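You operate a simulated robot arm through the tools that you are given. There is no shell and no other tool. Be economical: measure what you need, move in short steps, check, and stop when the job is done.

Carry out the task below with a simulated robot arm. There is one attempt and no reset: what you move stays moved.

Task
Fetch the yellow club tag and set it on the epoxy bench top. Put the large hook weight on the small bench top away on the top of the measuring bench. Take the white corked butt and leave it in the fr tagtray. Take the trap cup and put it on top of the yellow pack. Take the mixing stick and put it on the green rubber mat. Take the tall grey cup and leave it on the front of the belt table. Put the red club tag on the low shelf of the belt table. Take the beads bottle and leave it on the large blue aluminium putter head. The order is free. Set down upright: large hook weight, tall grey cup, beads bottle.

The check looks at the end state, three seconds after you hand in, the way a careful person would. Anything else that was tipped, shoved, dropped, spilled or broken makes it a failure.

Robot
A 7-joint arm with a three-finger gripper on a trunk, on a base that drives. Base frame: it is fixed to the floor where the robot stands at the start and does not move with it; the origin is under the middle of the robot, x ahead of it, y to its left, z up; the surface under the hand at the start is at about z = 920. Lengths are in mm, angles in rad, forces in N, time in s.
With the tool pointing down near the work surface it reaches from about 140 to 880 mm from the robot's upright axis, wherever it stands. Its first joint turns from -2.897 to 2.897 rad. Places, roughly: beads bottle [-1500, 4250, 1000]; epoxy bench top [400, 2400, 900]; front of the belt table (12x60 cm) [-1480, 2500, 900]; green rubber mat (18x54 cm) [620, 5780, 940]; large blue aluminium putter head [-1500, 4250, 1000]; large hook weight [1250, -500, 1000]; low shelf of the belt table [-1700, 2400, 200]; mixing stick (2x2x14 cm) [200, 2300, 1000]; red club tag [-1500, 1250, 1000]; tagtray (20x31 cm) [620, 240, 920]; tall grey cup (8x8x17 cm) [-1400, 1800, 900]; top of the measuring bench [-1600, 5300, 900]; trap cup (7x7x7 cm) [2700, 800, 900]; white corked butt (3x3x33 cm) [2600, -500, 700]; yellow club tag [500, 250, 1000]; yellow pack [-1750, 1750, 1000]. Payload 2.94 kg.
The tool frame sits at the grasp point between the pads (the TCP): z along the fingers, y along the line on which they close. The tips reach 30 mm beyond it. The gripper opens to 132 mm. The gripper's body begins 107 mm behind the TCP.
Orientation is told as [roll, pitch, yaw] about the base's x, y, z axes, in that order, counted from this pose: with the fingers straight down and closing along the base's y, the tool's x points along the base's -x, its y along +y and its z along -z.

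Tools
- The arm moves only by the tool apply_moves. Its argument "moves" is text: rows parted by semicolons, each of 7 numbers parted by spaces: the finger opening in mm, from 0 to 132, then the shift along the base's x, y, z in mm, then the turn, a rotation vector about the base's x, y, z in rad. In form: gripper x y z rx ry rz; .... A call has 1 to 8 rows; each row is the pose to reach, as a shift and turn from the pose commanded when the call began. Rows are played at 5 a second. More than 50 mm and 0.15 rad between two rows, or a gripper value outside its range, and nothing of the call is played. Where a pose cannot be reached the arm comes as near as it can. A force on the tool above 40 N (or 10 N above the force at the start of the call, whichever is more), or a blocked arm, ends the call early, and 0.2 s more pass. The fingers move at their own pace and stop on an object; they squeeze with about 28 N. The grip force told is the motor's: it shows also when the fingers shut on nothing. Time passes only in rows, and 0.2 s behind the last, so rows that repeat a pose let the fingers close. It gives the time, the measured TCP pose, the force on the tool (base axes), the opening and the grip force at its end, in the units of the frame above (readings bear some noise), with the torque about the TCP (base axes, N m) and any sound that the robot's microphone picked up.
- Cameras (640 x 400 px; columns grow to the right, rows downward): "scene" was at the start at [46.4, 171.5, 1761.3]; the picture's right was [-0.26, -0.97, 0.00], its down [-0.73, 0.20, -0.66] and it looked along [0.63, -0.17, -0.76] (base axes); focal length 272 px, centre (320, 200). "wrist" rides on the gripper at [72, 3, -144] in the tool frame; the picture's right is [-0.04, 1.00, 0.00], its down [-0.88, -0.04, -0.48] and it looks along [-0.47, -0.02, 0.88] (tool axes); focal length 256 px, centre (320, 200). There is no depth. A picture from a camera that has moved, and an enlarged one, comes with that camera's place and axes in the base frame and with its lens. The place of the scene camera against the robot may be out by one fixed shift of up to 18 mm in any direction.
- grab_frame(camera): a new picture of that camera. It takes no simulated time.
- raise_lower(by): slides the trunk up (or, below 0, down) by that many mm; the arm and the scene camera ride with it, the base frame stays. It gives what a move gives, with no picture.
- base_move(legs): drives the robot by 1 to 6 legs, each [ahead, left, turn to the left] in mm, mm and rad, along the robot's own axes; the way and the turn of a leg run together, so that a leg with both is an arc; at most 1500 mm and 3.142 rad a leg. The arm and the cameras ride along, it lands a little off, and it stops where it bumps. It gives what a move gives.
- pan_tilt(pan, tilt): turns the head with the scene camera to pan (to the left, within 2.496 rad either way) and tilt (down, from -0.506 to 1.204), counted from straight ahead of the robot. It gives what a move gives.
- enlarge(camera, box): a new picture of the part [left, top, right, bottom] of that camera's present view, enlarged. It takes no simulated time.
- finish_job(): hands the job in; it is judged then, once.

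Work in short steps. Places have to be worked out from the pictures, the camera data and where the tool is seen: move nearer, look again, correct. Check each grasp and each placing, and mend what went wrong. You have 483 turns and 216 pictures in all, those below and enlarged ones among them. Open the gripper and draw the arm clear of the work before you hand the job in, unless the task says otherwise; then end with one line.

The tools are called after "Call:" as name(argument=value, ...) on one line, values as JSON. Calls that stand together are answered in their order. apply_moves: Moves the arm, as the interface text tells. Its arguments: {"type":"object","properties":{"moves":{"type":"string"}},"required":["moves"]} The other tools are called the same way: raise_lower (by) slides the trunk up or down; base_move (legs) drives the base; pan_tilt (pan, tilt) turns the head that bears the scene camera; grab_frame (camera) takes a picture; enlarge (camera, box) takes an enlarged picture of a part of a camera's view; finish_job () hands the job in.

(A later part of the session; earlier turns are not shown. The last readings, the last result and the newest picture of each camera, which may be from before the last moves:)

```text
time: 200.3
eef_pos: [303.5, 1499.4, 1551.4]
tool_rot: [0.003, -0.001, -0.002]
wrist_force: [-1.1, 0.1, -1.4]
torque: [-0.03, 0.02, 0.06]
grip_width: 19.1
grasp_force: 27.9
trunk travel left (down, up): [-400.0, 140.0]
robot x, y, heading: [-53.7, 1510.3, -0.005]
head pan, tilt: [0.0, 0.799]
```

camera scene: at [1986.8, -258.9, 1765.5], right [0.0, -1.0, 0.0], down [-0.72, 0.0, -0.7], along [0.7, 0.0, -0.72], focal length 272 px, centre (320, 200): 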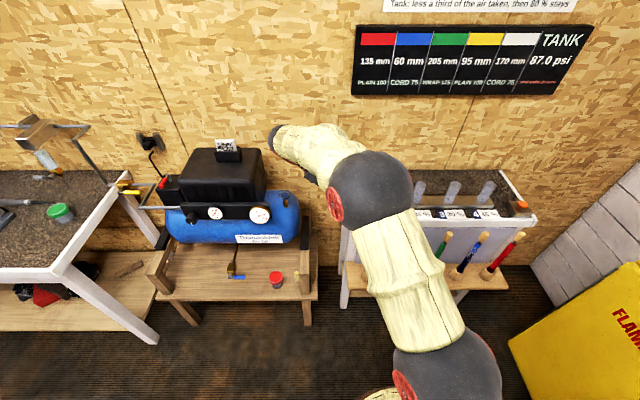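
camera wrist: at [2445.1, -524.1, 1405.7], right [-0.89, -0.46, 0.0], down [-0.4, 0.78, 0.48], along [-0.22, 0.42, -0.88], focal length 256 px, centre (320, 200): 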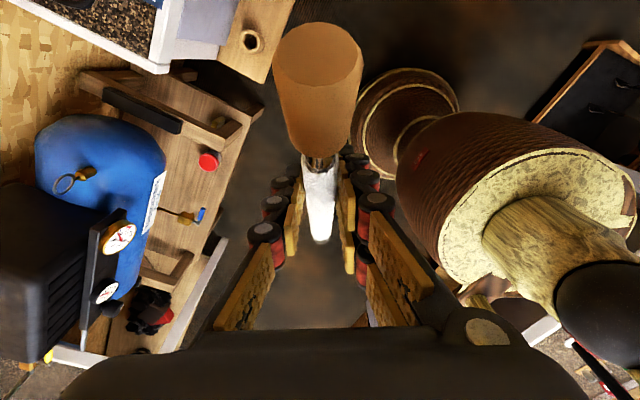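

Call:
base_move(legs=[[-30, -1260, 0]])

Call:
pan_tilt(pan=0.0, tilt=0.9)

Call:
grab_frame(camera="scene")

Call:
grab_frame(camera="wrist")

```text
time: 206.6
eef_pos: [270.2, 240.4, 1551.2]
tool_rot: [0.005, 0.0, 0.0]
wrist_force: [0.6, -0.3, -1.4]
torque: [0.05, 0.09, -0.03]
grip_width: 19.6
grasp_force: 28.0
trunk travel left (down, up): [-400.0, 140.0]
robot x, y, heading: [-84.9, 251.8, -0.002]
head pan, tilt: [0.0, 0.799]
```

```text
time: 207.3
eef_pos: [271.1, 240.9, 1551.7]
tool_rot: [0.004, -0.001, -0.002]
wrist_force: [-0.2, 0.3, -0.7]
torque: [-0.03, 0.08, -0.01]
grip_width: 19.5
grasp_force: 28.0
trunk travel left (down, up): [-400.0, 140.0]
robot x, y, heading: [-87.8, 249.2, 0.002]
head pan, tilt: [0.0, 0.901]
```

```text
149 pictures are left
camera scene: at [-40.3, 441.1, 1907.9], right [0.0, -1.0, 0.0], down [-0.78, 0.0, -0.62], along [0.62, 0.0, -0.78], focal length 272 px, centre (320, 200)
```

scene: 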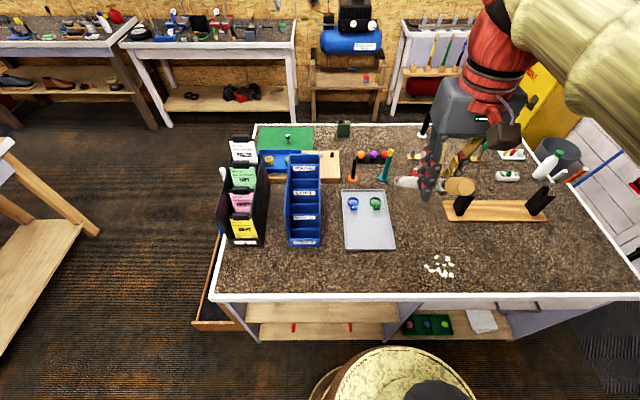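

```text
148 pictures are left
camera wrist: at [198.0, 244.0, 1695.2], right [0.04, 1.0, 0.0], down [0.88, -0.04, 0.48], along [0.48, -0.02, -0.88], focal length 256 px, centre (320, 200)
```

wrist: 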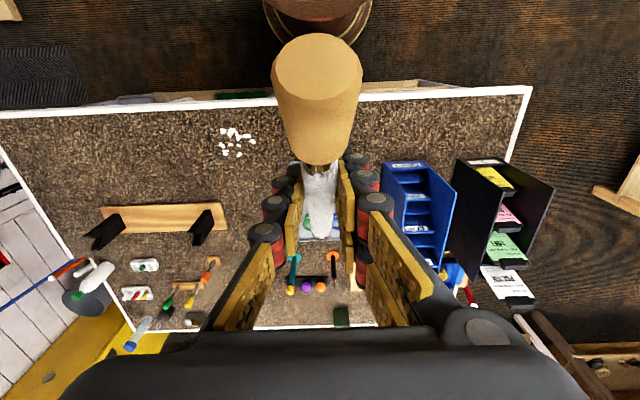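

I lean the hand back 45° to bring the butt horizontal, pointing away from me.

Call:
apply_moves(moves="8 25 0 -15 0 -0.13 0; 8 50 0 -30 0 -0.26 0; 8 75 0 -45 0 -0.39 0; 8 100 0 -60 0 -0.52 0; 8 125 0 -75 0 -0.65 0; 8 150 0 -90 0 -0.785 0")

Call:
raise_lower(by=-150)

Call:
apply_moves(moves="8 20 -1 -35 0 0 0; 8 40 -2 -70 0 0 0; 8 60 -3 -105 0 0 0; 8 80 -3 -140 0 0 0; 8 100 -3 -175 0 0 0; 8 120 -3 -205 0 0 0; 8 140 -3 -220 0 0 0")

Call:
grab_frame(camera="wrist")

Call:
enlarge(camera="scene", box=[260, 120, 500, 270])

```text
time: 208.7
eef_pos: [419.7, 240.8, 1459.5]
tool_rot: [0.006, -0.787, -0.003]
wrist_force: [0.6, 0.1, -0.6]
torque: [0.02, 0.14, 0.01]
grip_width: 19.2
grasp_force: 27.6
trunk travel left (down, up): [-400.0, 140.0]
robot x, y, heading: [-87.9, 253.4, -0.004]
head pan, tilt: [0.0, 0.901]
```

```text
time: 210.5
eef_pos: [420.1, 240.2, 1309.7]
tool_rot: [0.006, -0.786, -0.001]
wrist_force: [-0.3, -0.9, -0.9]
torque: [-0.01, 0.12, 0.0]
grip_width: 19.5
grasp_force: 28.0
trunk travel left (down, up): [-250.0, 290.0]
robot x, y, heading: [-88.7, 247.9, 0.003]
head pan, tilt: [0.0, 0.901]
```

```text
time: 212.1
eef_pos: [561.0, 238.5, 1089.0]
tool_rot: [0.005, -0.785, -0.002]
wrist_force: [0.0, 0.5, -1.4]
torque: [0.03, 0.11, 0.0]
grip_width: 19.3
grasp_force: 27.7
trunk travel left (down, up): [-250.0, 290.0]
robot x, y, heading: [-85.0, 248.8, -0.005]
head pan, tilt: [0.0, 0.901]
```

```text
147 pictures are left
camera wrist: at [408.6, 241.2, 1141.0], right [0.03, 1.0, 0.03], down [0.28, -0.04, 0.96], along [0.96, -0.02, -0.29], focal length 256 px, centre (320, 200)
```

wrist: 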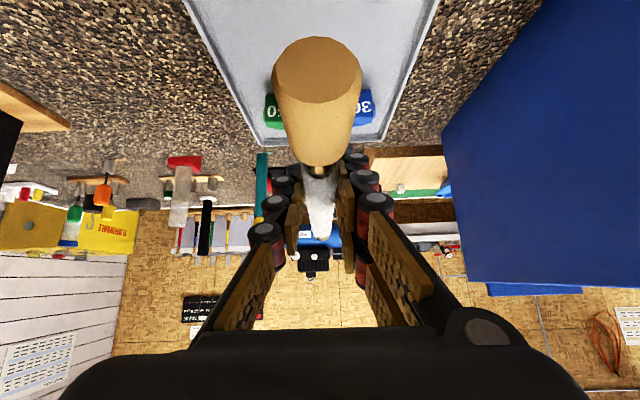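

```text
2.67 times, centred on (380, 195) of scene
camera zoom: at [-39.7, 441.1, 1757.8], right [0.0, -1.0, 0.0], down [-0.78, 0.0, -0.62], along [0.62, 0.0, -0.78], focal length 725 px, centre (160, 213)
```

zoom: 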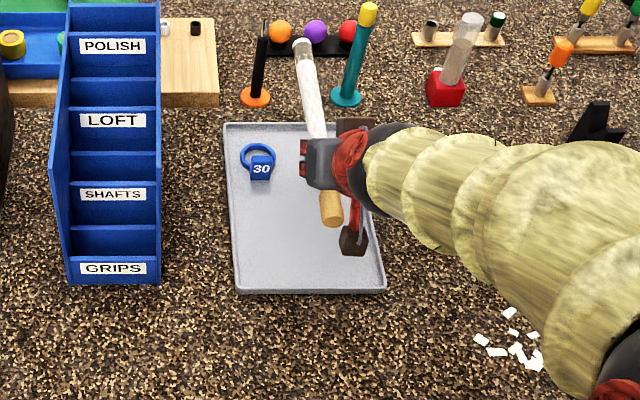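

The butt is horizontal, parallel to x, and centred between the blue and green tags. I shift +16 mm in x and lower.

Call:
apply_moves(moves="8 8 0 -40 0 0 0; 8 16 0 -80 0 0 0; 8 16 0 -110 0 0 0; 8 16 0 -122 0 0 0")

Call:
enlarge(camera="scene", box=[320, 130, 440, 240])

Call:
grab_frame(camera="wrist")

```text
time: 213.1
eef_pos: [576.1, 237.9, 979.1]
tool_rot: [0.008, -0.785, 0.0]
wrist_force: [0.1, -0.4, -0.4]
torque: [0.0, 0.17, 0.03]
grip_width: 19.5
grasp_force: 27.6
out of reach, approached as far as the arm can: row 3, 4
trunk travel left (down, up): [-250.0, 290.0]
robot x, y, heading: [-84.2, 250.0, -0.003]
head pan, tilt: [0.0, 0.901]
```

```text
3.64 times, centred on (380, 185) of scene
camera zoom: at [-40.0, 441.1, 1757.9], right [0.0, -1.0, 0.0], down [-0.78, 0.0, -0.62], along [0.62, 0.0, -0.78], focal length 989 px, centre (102, 254)
```

zoom: 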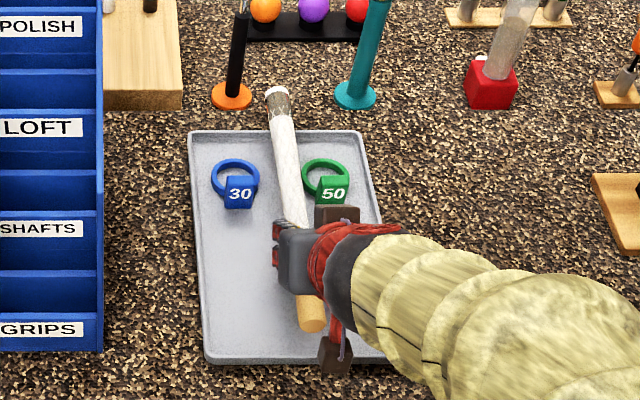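

```text
144 pictures are left
camera wrist: at [424.3, 241.4, 1029.6], right [0.02, 1.0, 0.04], down [0.29, -0.04, 0.96], along [0.96, -0.01, -0.29], focal length 256 px, centre (320, 200)
```

wrist: 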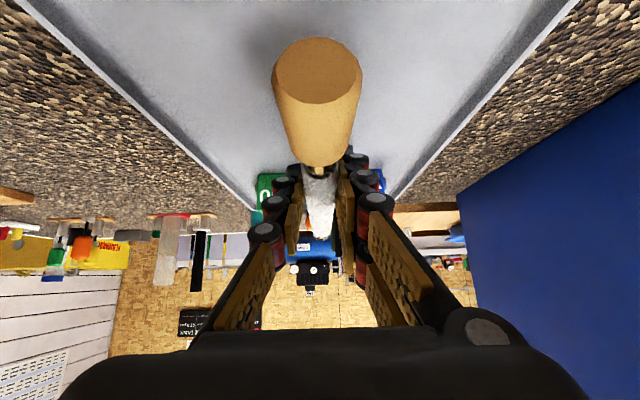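

The arm is at its low limit in this pose, so I lower the trunk gently instead.

Call:
raise_lower(by=-25)

Call:
enlarge(camera="scene", box=[320, 130, 440, 240])

```text
time: 213.8
eef_pos: [576.9, 238.6, 958.7]
tool_rot: [0.01, -0.794, -0.001]
wrist_force: [-9.3, 1.3, 27.0]
torque: [0.42, 0.31, 0.3]
grip_width: 19.3
grasp_force: 27.3
trunk travel left (down, up): [-225.0, 315.0]
robot x, y, heading: [-85.5, 250.6, -0.009]
head pan, tilt: [0.0, 0.901]
```

```text
3.64 times, centred on (380, 185) of scene
camera zoom: at [-43.8, 441.2, 1733.2], right [0.0, -1.0, 0.0], down [-0.78, 0.0, -0.62], along [0.62, 0.0, -0.78], focal length 989 px, centre (102, 254)
```

zoom: 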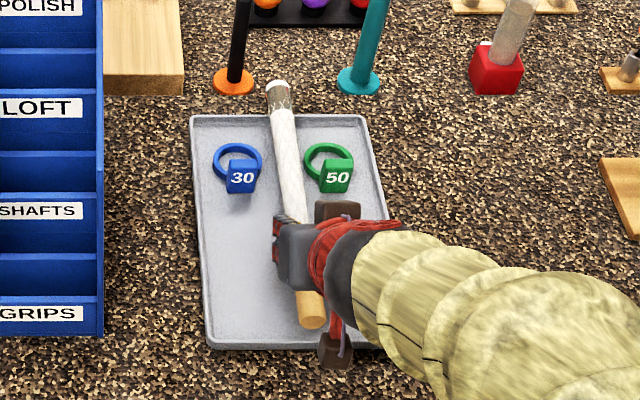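

Contact made. I release and withdraw back along the tool axis.

Call:
apply_moves(moves="30 0 0 1 0 0 0; 45 0 0 2 0 0 0; 60 0 0 2 0 0 0; 70 0 0 2 0 0 0; 70 -15 0 17 0 0 0; 70 -45 0 47 0 0 0; 70 -75 0 77 0 0 0; 70 -110 0 112 0 0 0")

Call:
enlarge(camera="scene", box=[320, 130, 440, 240])

Call:
grab_frame(camera="wrist")

```text
time: 215.6
eef_pos: [464.9, 238.9, 1064.7]
tool_rot: [0.01, -0.784, -0.002]
wrist_force: [0.3, -0.8, -0.7]
torque: [0.02, -0.06, -0.03]
grip_width: 70.1
grasp_force: 0.1
trunk travel left (down, up): [-225.0, 315.0]
robot x, y, heading: [-84.8, 251.2, -0.002]
head pan, tilt: [0.0, 0.901]
```

```text
3.64 times, centred on (380, 185) of scene
camera zoom: at [-40.7, 441.1, 1732.9], right [0.0, -1.0, 0.0], down [-0.78, 0.0, -0.62], along [0.62, 0.0, -0.78], focal length 989 px, centre (102, 254)
```

zoom: 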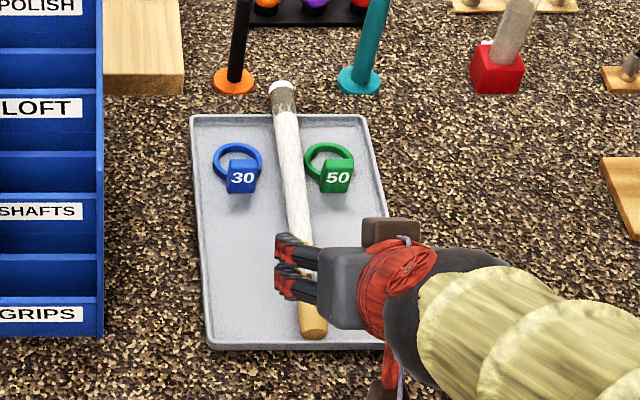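

```text
141 pictures are left
camera wrist: at [313.2, 242.0, 1116.8], right [0.03, 1.0, 0.04], down [0.29, -0.04, 0.96], along [0.96, -0.01, -0.29], focal length 256 px, centre (320, 200)
```

wrist: 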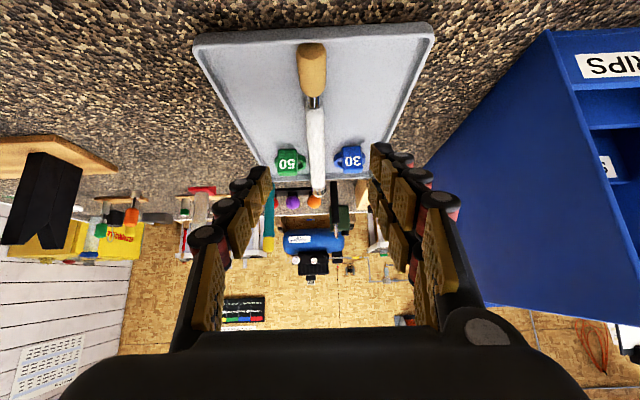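

The butt rests in the tray, tags untouched. I raise and straighten the tool.

Call:
apply_moves(moves="70 -5 0 40 0 0 0; 70 -10 0 85 0 0.13 0; 70 -15 0 130 0 0.26 0; 70 -20 0 175 0 0.39 0; 70 -25 0 220 0 0.52 0; 70 -30 0 260 0 0.65 0; 70 -40 0 290 0 0.785 0")

Call:
base_move(legs=[[-250, 0, 0], [0, 1000, 3.1416]])

Call:
pan_tilt(pan=0.0, tilt=0.6)

Call:
grab_frame(camera="scene")

```text
time: 217.2
eef_pos: [427.9, 239.1, 1356.7]
tool_rot: [0.009, 0.003, -0.003]
wrist_force: [-0.8, 0.1, 0.1]
torque: [0.02, 0.0, 0.01]
grip_width: 69.7
grasp_force: 0.0
trunk travel left (down, up): [-225.0, 315.0]
robot x, y, heading: [-82.3, 247.3, -0.002]
head pan, tilt: [0.0, 0.901]
```

```text
refused: 3.1416 is not a number from -3.14159 to 3.14159
```

```text
time: 218.0
eef_pos: [427.0, 239.4, 1356.3]
tool_rot: [0.009, -0.001, -0.003]
wrist_force: [0.4, 0.3, 0.3]
torque: [-0.01, 0.04, 0.0]
grip_width: 70.2
grasp_force: 0.1
trunk travel left (down, up): [-225.0, 315.0]
robot x, y, heading: [-88.9, 251.6, -0.004]
head pan, tilt: [0.0, 0.6]
```

```text
140 pictures are left
camera scene: at [-27.4, 441.0, 1757.6], right [0.0, -1.0, 0.0], down [-0.57, 0.0, -0.82], along [0.82, 0.0, -0.57], focal length 272 px, centre (320, 200)
```

scene: 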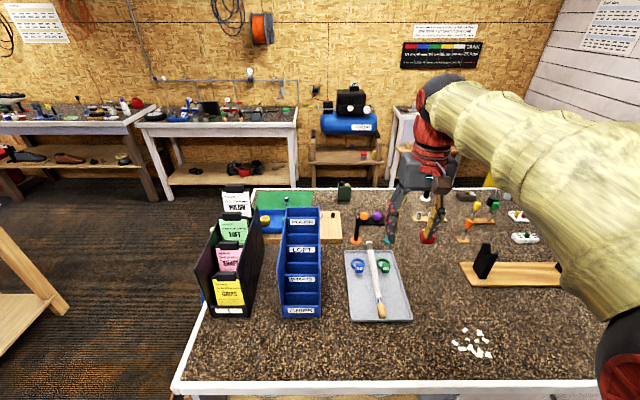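

Call:
base_move(legs=[[-300, 0, 0], [0, 0, 3.14], [0, -1000, 0]])

Call:
grab_frame(camera="scene")

```text
time: 232.2
eef_pos: [-906.8, 1261.3, 1355.2]
tool_rot: [0.009, 0.001, -3.134]
wrist_force: [0.5, 1.3, 0.5]
torque: [-0.01, 0.0, 0.01]
grip_width: 70.0
grasp_force: 0.1
trunk travel left (down, up): [-225.0, 315.0]
robot x, y, heading: [-391.2, 1253.9, -3.127]
head pan, tilt: [0.0, 0.6]
```

```text
139 pictures are left
camera scene: at [-448.9, 1067.8, 1757.7], right [-0.01, 1.0, 0.0], down [0.57, 0.0, -0.82], along [-0.82, -0.01, -0.57], focal length 272 px, centre (320, 200)
```

scene: 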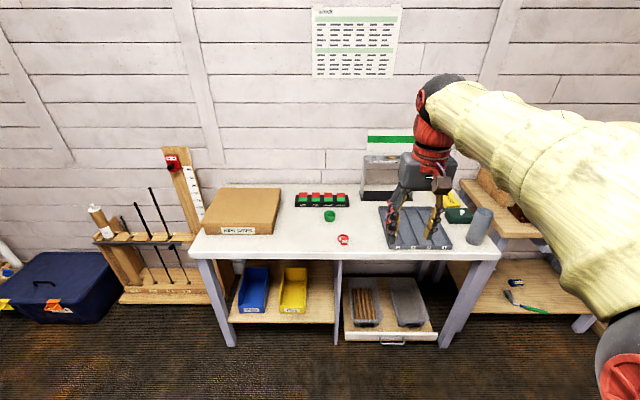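

Zoom on this bench.

Call:
enlarge(camera="scene", box=[290, 130, 510, 270])

```text
2.86 times, centred on (400, 200) of scene
camera zoom: at [-448.9, 1067.8, 1757.7], right [-0.01, 1.0, 0.0], down [0.57, 0.0, -0.82], along [-0.82, -0.01, -0.57], focal length 777 px, centre (91, 200)
```

zoom: 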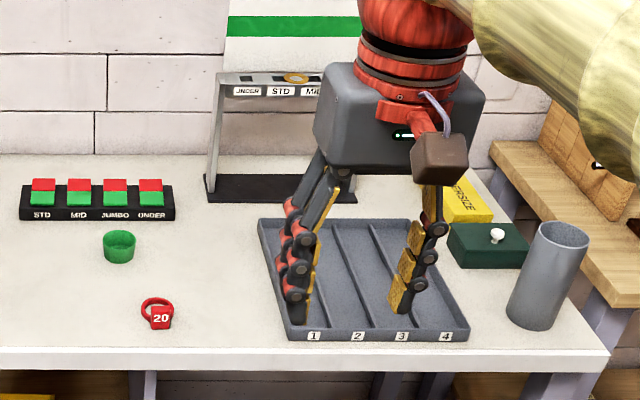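

Red tag is at about (-1334,1163). I drive up to put the tool over it.

Call:
base_move(legs=[[400, 90, -0.014]])

Call:
apply_moves(moves="90 0 0 -45 0 0 0; 90 0 0 -90 0 0 0; 90 0 0 -135 0 0 0; 90 0 0 -180 0 0 0; 90 0 0 -225 0 0 0; 90 0 0 -255 0 0 0")

Call:
grab_frame(camera="wrist")

```text
time: 234.7
eef_pos: [-1303.3, 1178.4, 1355.6]
tool_rot: [0.009, 0.001, 3.135]
wrist_force: [-0.5, 0.0, -0.3]
torque: [-0.05, -0.01, -0.01]
grip_width: 70.0
grasp_force: 0.2
trunk travel left (down, up): [-225.0, 315.0]
robot x, y, heading: [-790.0, 1163.4, 3.137]
head pan, tilt: [0.0, 0.6]
```

```text
time: 236.1
eef_pos: [-1303.6, 1178.0, 1099.8]
tool_rot: [0.009, 0.002, 3.134]
wrist_force: [0.1, 0.4, -0.8]
torque: [0.0, 0.02, -0.01]
grip_width: 90.2
grasp_force: 0.0
trunk travel left (down, up): [-225.0, 315.0]
robot x, y, heading: [-791.7, 1167.6, 3.129]
head pan, tilt: [0.0, 0.6]
```

```text
137 pictures are left
camera wrist: at [-1230.3, 1176.7, 1244.0], right [-0.05, -1.0, 0.01], down [-0.88, 0.05, 0.47], along [-0.47, 0.02, -0.88], focal length 256 px, centre (320, 200)
```

wrist: 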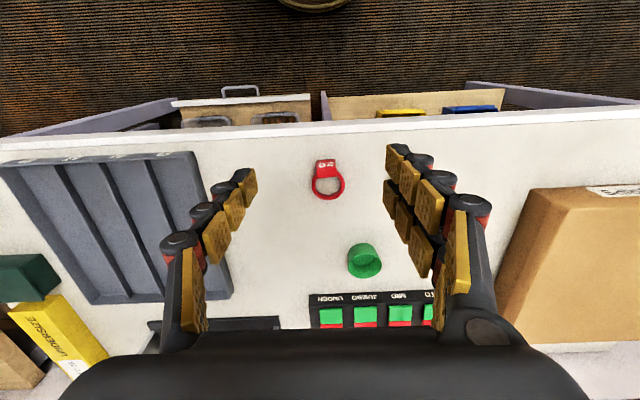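

Call:
enlarge(camera="wrist", box=[280, 140, 380, 215])

```text
5.33 times, centred on (330, 178) of wrist
camera zoom: at [-1230.3, 1176.7, 1244.0], right [-0.05, -1.0, 0.01], down [-0.88, 0.05, 0.47], along [-0.47, 0.02, -0.88], focal length 1365 px, centre (267, 320)
```

zoom: 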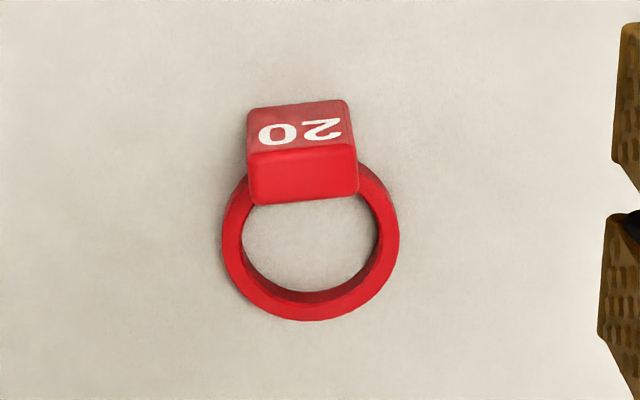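

The red tag block is centred at about (-1355,1173). Since it must go onto a shelf at z≈200, I'll grip it with the hand leaned back ~55° (fingers pointing forward-down) so it can be laid the same way.

Call:
apply_moves(moves="70 10 -1 0 0 0.137 0; 70 20 -2 0 0 0.274 0; 70 30 -3 0 0 0.411 0; 70 40 -4 0 0 0.548 0; 70 50 -5 0 0 0.685 0; 70 50 -5 0 0 0.822 0; 70 50 -5 0 0 0.96 0; 70 50 -5 0 0 0.96 0")

Call:
grab_frame(camera="wrist")

```text
time: 237.9
eef_pos: [-1250.6, 1175.0, 1101.1]
tool_rot: [0.019, -0.96, 3.128]
wrist_force: [0.2, 0.7, -0.5]
torque: [0.05, 0.04, 0.01]
grip_width: 70.0
grasp_force: 0.1
trunk travel left (down, up): [-225.0, 315.0]
robot x, y, heading: [-787.9, 1162.1, 3.136]
head pan, tilt: [0.0, 0.6]
```

```text
135 pictures are left
camera wrist: at [-1092.0, 1172.2, 1124.3], right [-0.02, -1.0, 0.05], down [-0.11, 0.05, 0.99], along [-0.99, 0.02, -0.12], focal length 256 px, centre (320, 200)
```

wrist: 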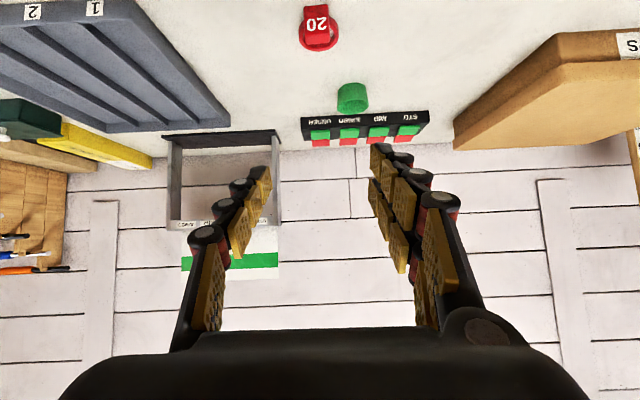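

The two views suggest the bench is lower than assumed (≈870–890). I move closer for a better fix.

Call:
apply_moves(moves="70 10 -1 -40 0 0 0; 70 10 -2 -80 0 0 0; 70 0 -2 -110 0 0 0")

Call:
grab_frame(camera="wrist")

Call:
enlarge(camera="scene", box=[240, 160, 440, 300])

```text
time: 238.9
eef_pos: [-1241.3, 1147.1, 977.9]
tool_rot: [-0.136, -0.894, -2.82]
wrist_force: [-0.8, 0.0, -0.5]
torque: [0.01, -0.02, -0.01]
grip_width: 69.8
grasp_force: 0.1
out of reach, approached as far as the arm can: row 2
trunk travel left (down, up): [-225.0, 315.0]
robot x, y, heading: [-787.4, 1164.7, 3.136]
head pan, tilt: [0.0, 0.6]
stopped in row 3: the arm was blocked; the commanded pose is now the measured one
```

```text
134 pictures are left
camera wrist: at [-1086.0, 1174.3, 1011.1], right [0.19, -0.98, -0.05], down [-0.16, -0.08, 0.98], along [-0.97, -0.17, -0.17], focal length 256 px, centre (320, 200)
```

wrist: 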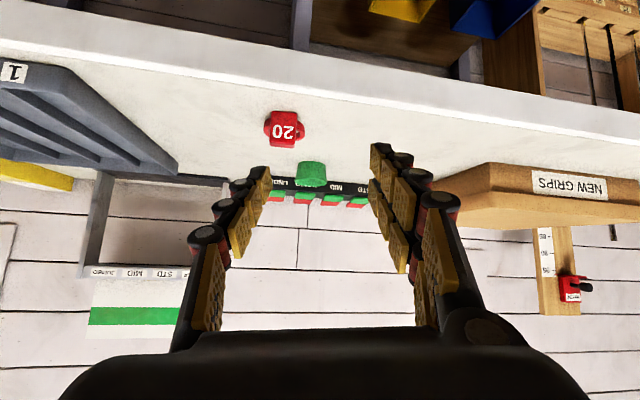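

```text
2.86 times, centred on (340, 230) of scene
camera zoom: at [-849.9, 977.4, 1757.6], right [0.01, 1.0, 0.0], down [0.57, 0.0, -0.82], along [-0.82, 0.01, -0.57], focal length 777 px, centre (263, 114)
```

zoom: 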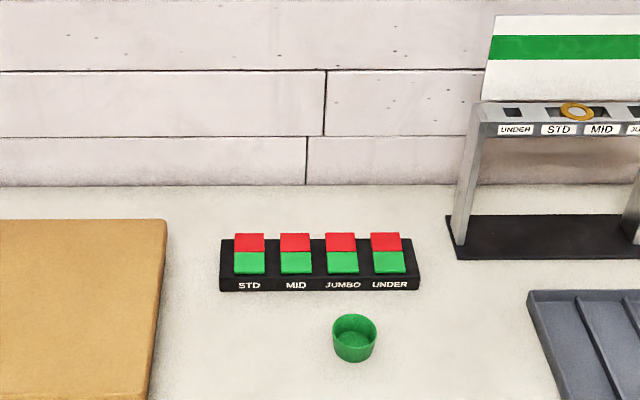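

Blocked: the robot stands too close for this leaned pose. I back up 220 mm and restore the orientation.

Call:
base_move(legs=[[-220, 0, 0]])

Call:
apply_moves(moves="70 -20 5 30 -0.046 0.026 -0.107; 70 -40 10 60 -0.092 0.053 -0.2145; 70 -60 15 60 -0.092 0.053 -0.2145")

```text
time: 240.6
eef_pos: [-1020.9, 1143.0, 978.2]
tool_rot: [-0.138, -0.898, -2.819]
wrist_force: [0.2, 0.7, 0.0]
torque: [0.0, -0.02, 0.02]
grip_width: 70.1
grasp_force: 0.0
trunk travel left (down, up): [-225.0, 315.0]
robot x, y, heading: [-564.9, 1165.6, 3.136]
head pan, tilt: [0.0, 0.6]
```

```text
time: 241.4
eef_pos: [-1049.1, 1159.8, 1054.4]
tool_rot: [0.0, -0.965, 3.136]
wrist_force: [-0.1, 0.3, -0.1]
torque: [-0.01, 0.03, -0.06]
grip_width: 69.8
grasp_force: 0.1
out of reach, approached as far as the arm can: row 2, 3
trunk travel left (down, up): [-225.0, 315.0]
robot x, y, heading: [-568.3, 1164.8, 3.134]
head pan, tilt: [0.0, 0.6]
```

Refined: bench z≈875, block centre ≈(-1365,1172,893). I extend to the pre-grasp.

Call:
apply_moves(moves="70 -40 2 -10 0 0 0; 70 -80 4 -20 0 0 0; 70 -120 6 -30 0 0 0; 70 -160 8 -45 0 0 0; 70 -200 10 -65 0 0 0; 70 -220 12 -85 0 0 0; 70 -230 12 -100 0 0 0")

Call:
grab_frame(camera="wrist")

```text
time: 243.0
eef_pos: [-1281.7, 1171.3, 953.8]
tool_rot: [0.001, -0.963, 3.14]
wrist_force: [0.3, -0.2, 0.5]
torque: [0.01, -0.01, 0.04]
grip_width: 70.2
grasp_force: 0.2
out of reach, approached as far as the arm can: row 1, 2
trunk travel left (down, up): [-225.0, 315.0]
robot x, y, heading: [-568.2, 1163.6, 3.138]
head pan, tilt: [0.0, 0.6]
```

```text
132 pictures are left
camera wrist: at [-1122.4, 1169.0, 976.5], right [-0.03, -1.0, 0.04], down [-0.11, 0.04, 0.99], along [-0.99, 0.02, -0.11], focal length 256 px, centre (320, 200)
```

wrist: 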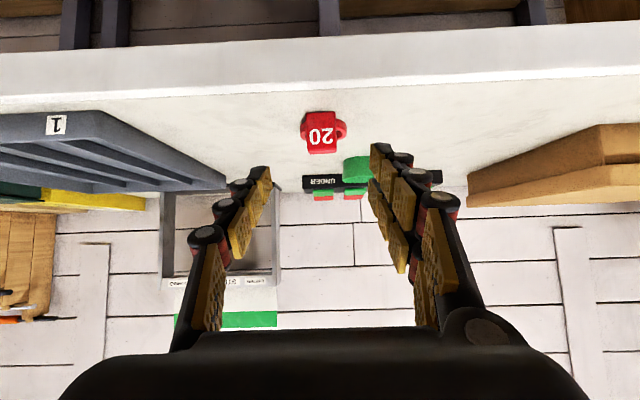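

Aligned. Slide in and grasp.

Call:
apply_moves(moves="70 -22 0 -15 0 0 0; 70 -45 0 -30 0 0 0; 70 -67 0 -45 0 0 0; 70 -67 0 -46 0 0 0")

Call:
grab_frame(camera="wrist")

```text
time: 244.0
eef_pos: [-1348.5, 1172.2, 907.3]
tool_rot: [0.001, -0.963, 3.139]
wrist_force: [-0.1, 0.1, -1.0]
torque: [-0.03, -0.02, 0.02]
grip_width: 69.9
grasp_force: 0.0
trunk travel left (down, up): [-225.0, 315.0]
robot x, y, heading: [-566.7, 1163.8, 3.134]
head pan, tilt: [0.0, 0.6]
```

```text
131 pictures are left
camera wrist: at [-1189.3, 1169.3, 930.9], right [-0.03, -1.0, 0.04], down [-0.11, 0.04, 0.99], along [-0.99, 0.02, -0.11], focal length 256 px, centre (320, 200)
```

wrist: 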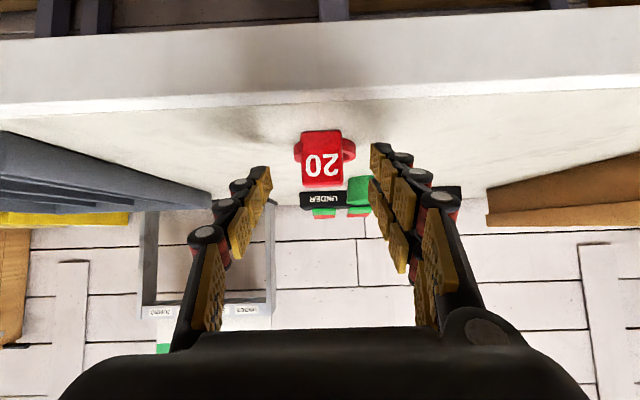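

The block sits slightly lower than the pads; I lower 7 mm and close.

Call:
apply_moves(moves="70 -2 0 -4 0 0 0; 70 -4 0 -7 0 0 0; 40 -4 0 -7 0 0 0; 20 -4 0 -7 0 0 0; 20 -4 0 -7 0 0 0; 20 -4 0 -7 0 0 0; 20 -4 0 -7 0 0 0")

Call:
apply_moves(moves="20 0 0 20 0 0 0; 20 0 0 50 0 0 0; 20 10 0 90 0 0 0; 20 20 0 130 0 0 0")

Call:
grab_frame(camera="wrist")

```text
time: 245.6
eef_pos: [-1353.2, 1172.1, 900.6]
tool_rot: [-0.001, -0.962, 3.137]
wrist_force: [0.6, 0.2, -0.4]
torque: [0.0, 0.02, -0.03]
grip_width: 28.9
grasp_force: 27.7
trunk travel left (down, up): [-225.0, 315.0]
robot x, y, heading: [-567.2, 1166.4, 3.138]
head pan, tilt: [0.0, 0.6]
```

```text
time: 246.6
eef_pos: [-1330.8, 1172.6, 1030.8]
tool_rot: [0.002, -0.962, 3.138]
wrist_force: [-0.6, -0.6, -0.9]
torque: [-0.01, 0.08, 0.01]
grip_width: 28.7
grasp_force: 27.9
trunk travel left (down, up): [-225.0, 315.0]
robot x, y, heading: [-567.6, 1163.5, 3.135]
head pan, tilt: [0.0, 0.6]
```

```text
130 pictures are left
camera wrist: at [-1170.9, 1169.2, 1054.2], right [-0.03, -1.0, 0.04], down [-0.11, 0.04, 0.99], along [-0.99, 0.02, -0.11], focal length 256 px, centre (320, 200)
```

wrist: 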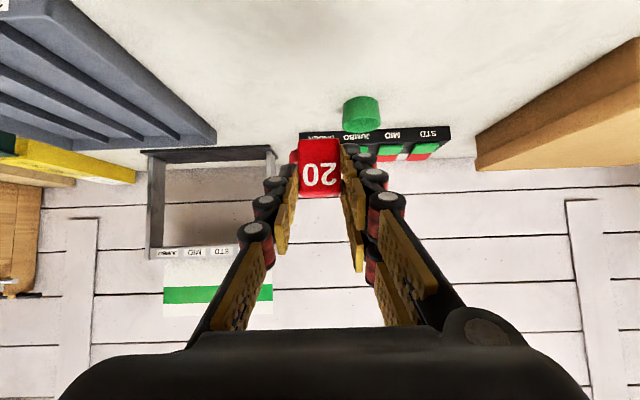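

Held. I raise and retract for the drive.

Call:
apply_moves(moves="20 25 0 40 0 0 0; 20 50 0 80 0 0 0; 20 75 0 120 0 0 0; 20 100 0 160 0 0 0; 20 125 0 190 0 0 0; 20 150 0 220 0 0 0; 20 180 0 240 0 0 0")

Call:
base_move(legs=[[230, 0, 0], [0, -1000, 0]])

Call:
pan_tilt(pan=0.0, tilt=0.75)

Call:
grab_frame(camera="scene")

```text
time: 248.2
eef_pos: [-1173.3, 1168.4, 1258.3]
tool_rot: [0.017, -0.967, 3.128]
wrist_force: [0.2, -0.4, -0.5]
torque: [-0.01, -0.03, 0.0]
grip_width: 28.7
grasp_force: 27.7
out of reach, approached as far as the arm can: row 7
trunk travel left (down, up): [-225.0, 315.0]
robot x, y, heading: [-565.6, 1165.2, 3.137]
head pan, tilt: [0.0, 0.6]
```

```text
time: 254.8
eef_pos: [-1403.6, 2169.6, 1259.5]
tool_rot: [0.009, -0.969, -3.134]
wrist_force: [-0.2, 0.7, 0.0]
torque: [-0.02, -0.01, -0.01]
grip_width: 28.7
grasp_force: 28.3
trunk travel left (down, up): [-225.0, 315.0]
robot x, y, heading: [-798.4, 2176.5, -3.138]
head pan, tilt: [0.0, 0.6]
```

```text
time: 255.4
eef_pos: [-1403.0, 2171.1, 1257.7]
tool_rot: [0.008, -0.97, -3.13]
wrist_force: [0.1, 0.0, -0.3]
torque: [-0.03, -0.01, -0.01]
grip_width: 28.7
grasp_force: 27.9
trunk travel left (down, up): [-225.0, 315.0]
robot x, y, heading: [-800.1, 2170.7, -3.139]
head pan, tilt: [0.0, 0.75]
```

```text
129 pictures are left
camera scene: at [-850.5, 1983.0, 1744.8], right [0.0, 1.0, 0.0], down [0.68, 0.0, -0.73], along [-0.73, 0.0, -0.68], focal length 272 px, centre (320, 200)
```

scene: 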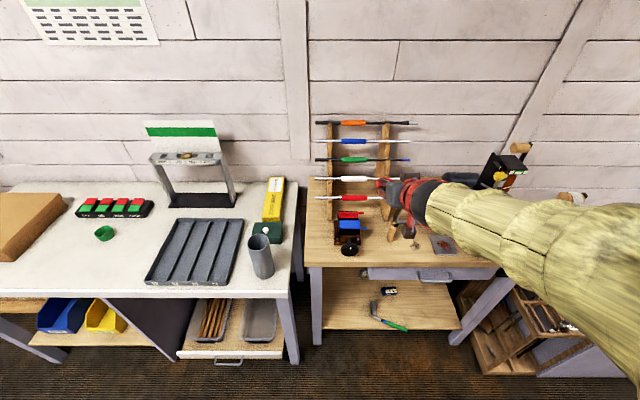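

The shelf spans x≈-1458…-1780, y≈1990–2700; the left part near (-1520,2150) is free. I back up a bit, lower the trunk, and then reach down in front of the table.

Call:
base_move(legs=[[-140, 0, 0]])

Call:
raise_lower(by=-225)

Call:
apply_moves(moves="20 0 0 -45 0 0 0; 20 0 0 -90 0 0 0; 20 0 0 -135 0 0 0; 20 0 0 -180 0 0 0; 20 0 0 -225 0 0 0; 20 0 0 -270 0 0 0; 20 0 0 -315 0 0 0; 20 0 0 -360 0 0 0")

```text
time: 256.8
eef_pos: [-1262.2, 2171.7, 1260.2]
tool_rot: [0.009, -0.969, -3.133]
wrist_force: [-0.8, 0.5, -0.8]
torque: [0.0, 0.02, -0.02]
grip_width: 28.5
grasp_force: 28.0
trunk travel left (down, up): [-225.0, 315.0]
robot x, y, heading: [-658.8, 2172.1, -3.143]
head pan, tilt: [0.0, 0.75]
```

```text
time: 259.2
eef_pos: [-1261.7, 2172.0, 1033.7]
tool_rot: [0.01, -0.969, -3.135]
wrist_force: [1.1, -0.2, -0.1]
torque: [-0.03, -0.02, 0.02]
grip_width: 28.9
grasp_force: 28.2
trunk travel left (down, up): [0.0, 540.0]
robot x, y, heading: [-658.8, 2172.4, -3.139]
head pan, tilt: [0.0, 0.75]
```

```text
time: 261.0
eef_pos: [-1262.5, 2171.3, 672.7]
tool_rot: [0.006, -0.971, -3.133]
wrist_force: [0.8, -0.4, 0.7]
torque: [0.0, -0.03, 0.01]
grip_width: 28.7
grasp_force: 27.8
trunk travel left (down, up): [0.0, 540.0]
robot x, y, heading: [-656.6, 2170.8, -3.14]
head pan, tilt: [0.0, 0.75]
```

Call:
apply_moves(moves="20 0 0 -45 0 0 0; 20 0 0 -90 0 0 0; 20 0 0 -135 0 0 0; 20 0 0 -180 0 0 0; 20 0 0 -225 0 0 0; 20 0 0 -270 0 0 0; 20 0 0 -315 0 0 0; 20 0 0 -350 0 0 0")

Call:
grab_frame(camera="wrist")

Call:
grab_frame(camera="scene")

```text
time: 262.8
eef_pos: [-1261.9, 2171.2, 323.3]
tool_rot: [0.01, -0.97, -3.132]
wrist_force: [0.3, -1.1, 1.2]
torque: [0.02, -0.06, 0.0]
grip_width: 28.6
grasp_force: 27.7
trunk travel left (down, up): [0.0, 540.0]
robot x, y, heading: [-653.9, 2173.0, -3.137]
head pan, tilt: [0.0, 0.75]
```

```text
128 pictures are left
camera wrist: at [-1102.7, 2171.8, 346.2], right [-0.01, -1.0, 0.04], down [-0.1, 0.04, 0.99], along [-0.99, 0.0, -0.11], focal length 256 px, centre (320, 200)
```

wrist: 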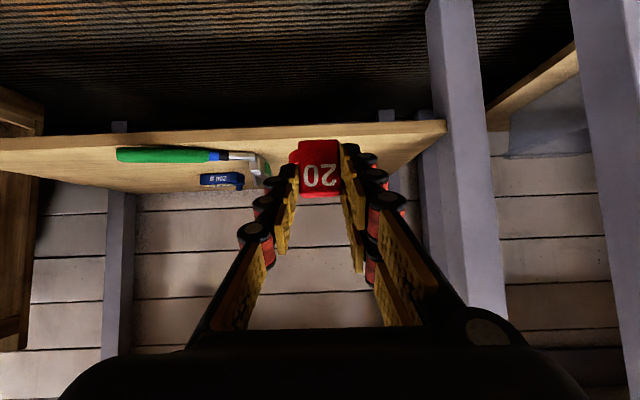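

```text
127 pictures are left
camera scene: at [-709.1, 1983.6, 1519.8], right [0.0, 1.0, 0.0], down [0.68, 0.0, -0.73], along [-0.73, 0.0, -0.68], focal length 272 px, centre (320, 200)
```

scene: 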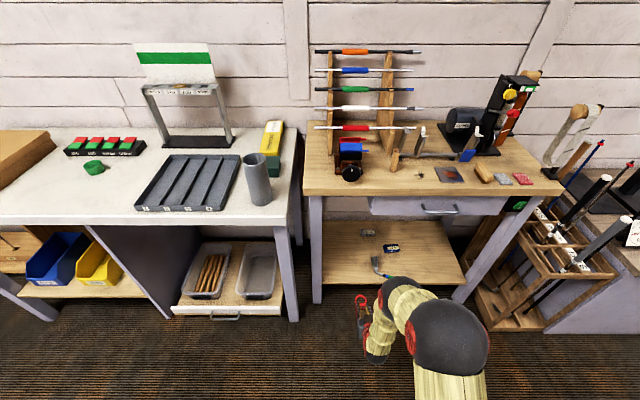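

Reach is fine. I drive 150 mm ahead so the tag goes over the shelf front, at y≈2150.

Call:
base_move(legs=[[150, 20, 0]])

Call:
grab_frame(camera="wrist")

```text
time: 264.1
eef_pos: [-1412.9, 2151.7, 323.3]
tool_rot: [0.008, -0.968, -3.133]
wrist_force: [-0.5, 0.3, -1.0]
torque: [0.0, 0.02, -0.02]
grip_width: 28.6
grasp_force: 28.1
trunk travel left (down, up): [0.0, 540.0]
robot x, y, heading: [-810.2, 2152.6, -3.142]
head pan, tilt: [0.0, 0.75]
```

```text
126 pictures are left
camera wrist: at [-1253.7, 2151.4, 346.4], right [-0.01, -1.0, 0.04], down [-0.11, 0.04, 0.99], along [-0.99, 0.01, -0.11], focal length 256 px, centre (320, 200)
```

wrist: 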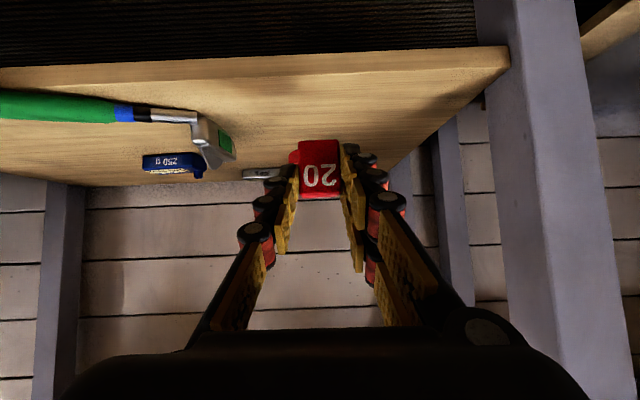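

Shelf top ≈ z 247, front edge x≈-1413. I move 40 mm further in and lower to contact.

Call:
apply_moves(moves="20 -25 0 -5 0 0 0; 20 -45 0 -15 0 0 0; 20 -45 0 -28 0 0 0; 20 -45 0 -35 0 0 0; 20 -45 0 -40 0 0 0; 20 -45 0 -45 0 0 0; 20 -45 0 -50 0 0 0; 20 -45 0 -55 0 0 0")

Call:
grab_frame(camera="wrist")

```text
time: 265.9
eef_pos: [-1458.3, 2150.7, 269.1]
tool_rot: [0.01, -0.968, -3.135]
wrist_force: [0.3, 0.7, 0.4]
torque: [0.03, -0.06, -0.02]
grip_width: 28.7
grasp_force: 28.4
trunk travel left (down, up): [0.0, 540.0]
robot x, y, heading: [-810.2, 2151.8, -3.139]
head pan, tilt: [0.0, 0.75]
```

```text
125 pictures are left
camera wrist: at [-1299.0, 2151.3, 291.6], right [-0.01, -1.0, 0.04], down [-0.11, 0.04, 0.99], along [-0.99, 0.01, -0.11], focal length 256 px, centre (320, 200)
```

wrist: 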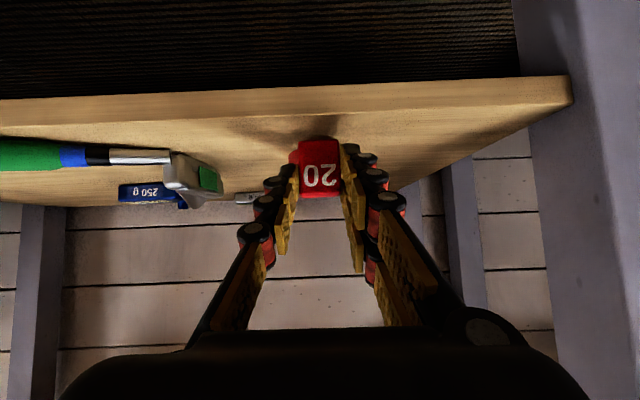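

Not yet in contact, but the shadow is converging. Continue lowering in small steps.

Call:
apply_moves(moves="20 0 0 -6 0 0 0; 20 0 0 -11 0 0 0; 20 0 0 -15 0 0 0; 20 0 0 -19 0 0 0; 20 0 0 -23 0 0 0; 20 0 0 -27 0 0 0; 20 0 0 -31 0 0 0; 20 0 0 -35 0 0 0")

```text
time: 267.0
eef_pos: [-1464.3, 2151.6, 255.1]
tool_rot: [0.011, -0.983, -3.135]
wrist_force: [4.7, -0.8, 15.3]
torque: [-0.13, 0.07, 0.07]
grip_width: 28.7
grasp_force: 28.2
trunk travel left (down, up): [0.0, 540.0]
robot x, y, heading: [-809.0, 2150.4, -3.135]
head pan, tilt: [0.0, 0.75]
stopped in row 5: the force on the tool passed its limit at 43 N (the readings are from after the stop); the commanded pose is now the measured one
```

Contact at z≈255. Release and withdraw.

Call:
apply_moves(moves="35 0 0 1 0 0 0; 50 0 0 1 0 0 0; 55 0 0 1 0 0 0; 55 0 0 1 0 0 0; 55 20 0 12 0 0 0; 55 50 0 32 0 0 0; 55 90 0 55 0 0 0; 55 130 0 75 0 0 0")

Call:
grab_frame(camera="wrist")

```text
time: 268.8
eef_pos: [-1333.1, 2150.9, 327.0]
tool_rot: [0.009, -0.978, -3.133]
wrist_force: [-0.6, 0.9, -0.3]
torque: [0.0, -0.01, 0.01]
grip_width: 55.2
grasp_force: 0.1
trunk travel left (down, up): [0.0, 540.0]
robot x, y, heading: [-807.0, 2156.0, -3.142]
head pan, tilt: [0.0, 0.75]
```

```text
124 pictures are left
camera wrist: at [-1173.0, 2151.5, 347.8], right [-0.01, -1.0, 0.04], down [-0.1, 0.04, 0.99], along [-1.0, 0.01, -0.1], focal length 256 px, centre (320, 200)
```

wrist: 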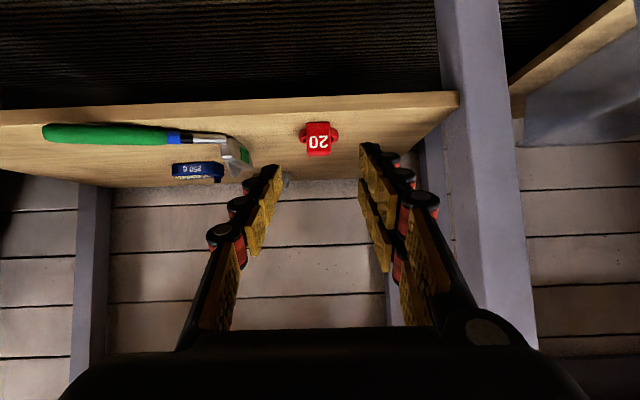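

Tag is on the shelf. Back off, then raise arm in front of the table.

Call:
base_move(legs=[[-150, 0, 0]])

Call:
apply_moves(moves="100 0 0 48 0 0 0; 100 0 0 96 0 0 0; 100 0 0 144 0 0 0; 100 0 0 192 0 0 0; 100 0 0 240 0 0 0; 100 0 0 288 0 0 0; 100 0 0 336 0 0 0; 100 0 0 384 0 0 0")

Call:
apply_moves(moves="100 0 0 48 0 0 0; 100 0 0 96 0 0 0; 100 0 0 144 0 0 0; 100 0 0 192 0 0 0; 100 0 0 240 0 0 0; 100 0 0 288 0 0 0; 100 0 0 320 0 0 0")

Call:
raise_lower(by=250)

Call:
apply_moves(moves="100 0 0 0 0 -0.137 0; 100 0 0 0 0 -0.274 0; 100 0 0 0 0 -0.411 0; 100 0 0 0 0 -0.548 0; 100 0 0 0 0 -0.685 0; 100 0 0 0 0 -0.822 0; 100 0 0 0 0 -0.975 0")

```text
time: 270.2
eef_pos: [-1183.9, 2151.5, 325.6]
tool_rot: [0.01, -0.979, -3.135]
wrist_force: [0.9, 0.2, -0.1]
torque: [0.0, 0.01, -0.02]
grip_width: 55.3
grasp_force: 0.0
trunk travel left (down, up): [0.0, 540.0]
robot x, y, heading: [-657.3, 2154.1, -3.137]
head pan, tilt: [0.0, 0.75]
```

```text
time: 272.0
eef_pos: [-1183.1, 2152.5, 710.8]
tool_rot: [0.008, -0.979, -3.135]
wrist_force: [0.3, 0.1, -0.7]
torque: [-0.02, 0.03, 0.0]
grip_width: 100.1
grasp_force: 0.0
trunk travel left (down, up): [0.0, 540.0]
robot x, y, heading: [-661.9, 2151.7, -3.138]
head pan, tilt: [0.0, 0.75]
```

```text
time: 273.6
eef_pos: [-1179.6, 2150.0, 1022.6]
tool_rot: [0.012, -0.976, -3.135]
wrist_force: [1.5, 0.2, -0.2]
torque: [0.0, 0.1, -0.03]
grip_width: 100.1
grasp_force: 0.2
out of reach, approached as far as the arm can: row 7
trunk travel left (down, up): [0.0, 540.0]
robot x, y, heading: [-658.9, 2151.8, -3.134]
head pan, tilt: [0.0, 0.75]
```

```text
time: 276.2
eef_pos: [-1182.0, 2149.4, 1274.4]
tool_rot: [0.013, -0.978, -3.135]
wrist_force: [0.0, 0.5, -0.1]
torque: [-0.02, -0.02, 0.0]
grip_width: 100.3
grasp_force: 0.0
trunk travel left (down, up): [-250.0, 290.0]
robot x, y, heading: [-659.3, 2153.5, -3.141]
head pan, tilt: [0.0, 0.75]
```

```text
refused: row 7 steps farther than a row can; nothing moved
```

Call:
apply_moves(moves="120 0 0 0 0 -0.137 0; 120 0 0 0 0 -0.274 0; 120 0 0 0 0 -0.411 0; 120 0 0 0 0 -0.548 0; 120 0 0 0 0 -0.685 0; 120 0 0 0 0 -0.822 0; 120 0 0 0 0 -0.95 0; 120 0 0 0 0 -0.977 0")

Call:
base_move(legs=[[0, 350, 0], [60, 0, 0]])

Call:
grab_frame(camera="wrist")

Call:
grab_frame(camera="scene")

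```text
time: 278.0
eef_pos: [-1181.9, 2149.2, 1273.0]
tool_rot: [0.018, 0.001, -3.138]
wrist_force: [0.6, 0.0, -0.4]
torque: [-0.04, -0.01, 0.02]
grip_width: 120.1
grasp_force: 0.0
out of reach, approached as far as the arm can: row 1
trunk travel left (down, up): [-250.0, 290.0]
robot x, y, heading: [-659.5, 2152.8, -3.136]
head pan, tilt: [0.0, 0.75]
```

```text
time: 280.8
eef_pos: [-1241.5, 1797.9, 1272.4]
tool_rot: [0.017, -0.001, -3.135]
wrist_force: [-0.2, -0.6, 0.3]
torque: [0.0, -0.03, -0.02]
grip_width: 119.8
grasp_force: 0.1
trunk travel left (down, up): [-250.0, 290.0]
robot x, y, heading: [-721.1, 1800.8, -3.133]
head pan, tilt: [0.0, 0.75]
```

```text
123 pictures are left
camera wrist: at [-1169.1, 1798.7, 1417.1], right [-0.04, -1.0, 0.02], down [-0.88, 0.04, 0.47], along [-0.47, 0.0, -0.88], focal length 256 px, centre (320, 200)
```

wrist: 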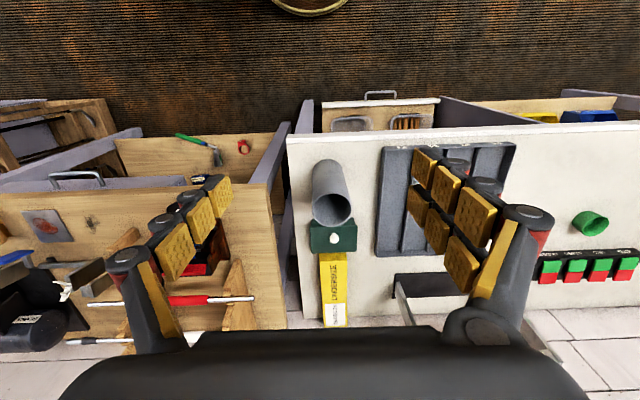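

```text
122 pictures are left
camera scene: at [-770.7, 1612.7, 1769.7], right [-0.01, 1.0, 0.0], down [0.68, 0.0, -0.73], along [-0.73, 0.0, -0.68], focal length 272 px, centre (320, 200)
```

scene: 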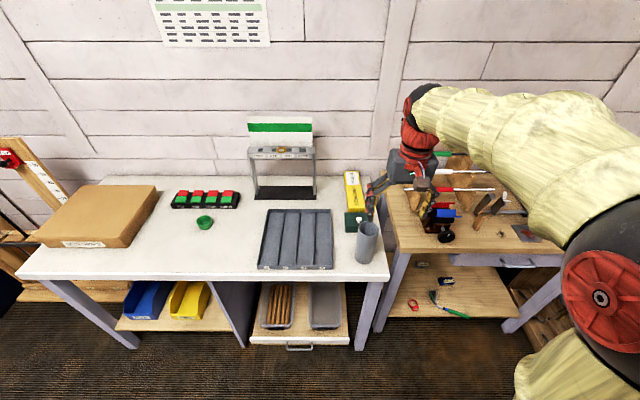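

Cup centre ≈(-1386,1778), rim z≈1045. I move over it and descend to z≈1010 with fingers open 120.

Call:
apply_moves(moves="124 -40 -6 0 0 0 0; 124 -80 -12 -10 0 0 0; 124 -120 -18 -30 0 0 0; 124 -144 -20 -70 0 0 0; 124 -144 -20 -110 0 0 0; 124 -144 -20 -150 0 0 0")

Call:
grab_frame(camera="wrist")

```text
time: 282.2
eef_pos: [-1385.6, 1777.1, 1122.0]
tool_rot: [0.017, 0.0, -3.133]
wrist_force: [-0.4, -0.6, 1.4]
torque: [-0.02, -0.02, 0.0]
grip_width: 124.0
grasp_force: 0.0
trunk travel left (down, up): [-250.0, 290.0]
robot x, y, heading: [-717.1, 1804.8, -3.131]
head pan, tilt: [0.0, 0.75]
```

```text
121 pictures are left
camera wrist: at [-1313.5, 1778.7, 1266.0], right [-0.04, -1.0, 0.02], down [-0.88, 0.04, 0.48], along [-0.48, 0.0, -0.88], focal length 256 px, centre (320, 200)
```

wrist: 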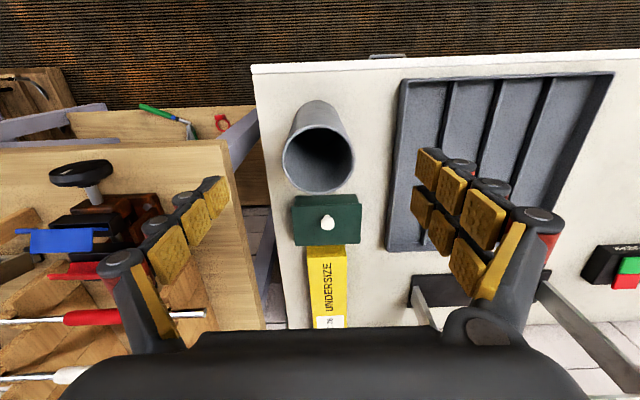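

Rim is nearer z≈1022, centre x≈-1396. Descend to z≈985 and close.

Call:
apply_moves(moves="124 -10 2 -35 0 0 0; 124 -10 2 -75 0 0 0; 124 -10 2 -110 0 0 0; 124 -10 2 -137 0 0 0; 60 -10 2 -137 0 0 0; 60 -10 2 -137 0 0 0; 60 -10 2 -137 0 0 0; 60 -10 2 -137 0 0 0")

Call:
grab_frame(camera="wrist")

```text
time: 284.0
eef_pos: [-1395.5, 1779.8, 986.4]
tool_rot: [0.017, -0.001, -3.134]
wrist_force: [-0.2, 0.2, -0.3]
torque: [0.02, 0.02, -0.02]
grip_width: 71.1
grasp_force: 17.4
trunk travel left (down, up): [-250.0, 290.0]
robot x, y, heading: [-716.6, 1799.0, -3.135]
head pan, tilt: [0.0, 0.75]
```

```text
120 pictures are left
camera wrist: at [-1322.7, 1780.9, 1130.5], right [-0.04, -1.0, 0.02], down [-0.88, 0.04, 0.48], along [-0.48, 0.0, -0.88], focal length 256 px, centre (320, 200)
```

wrist: 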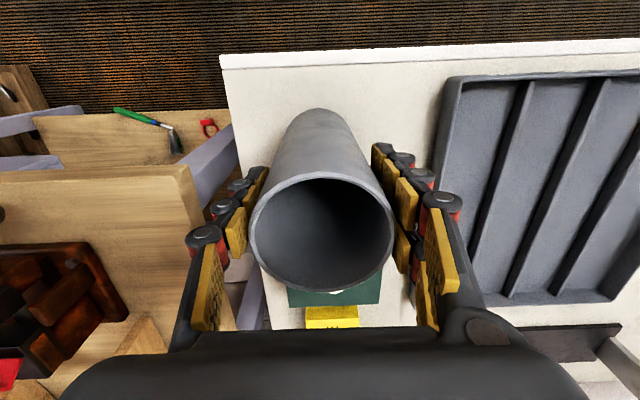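

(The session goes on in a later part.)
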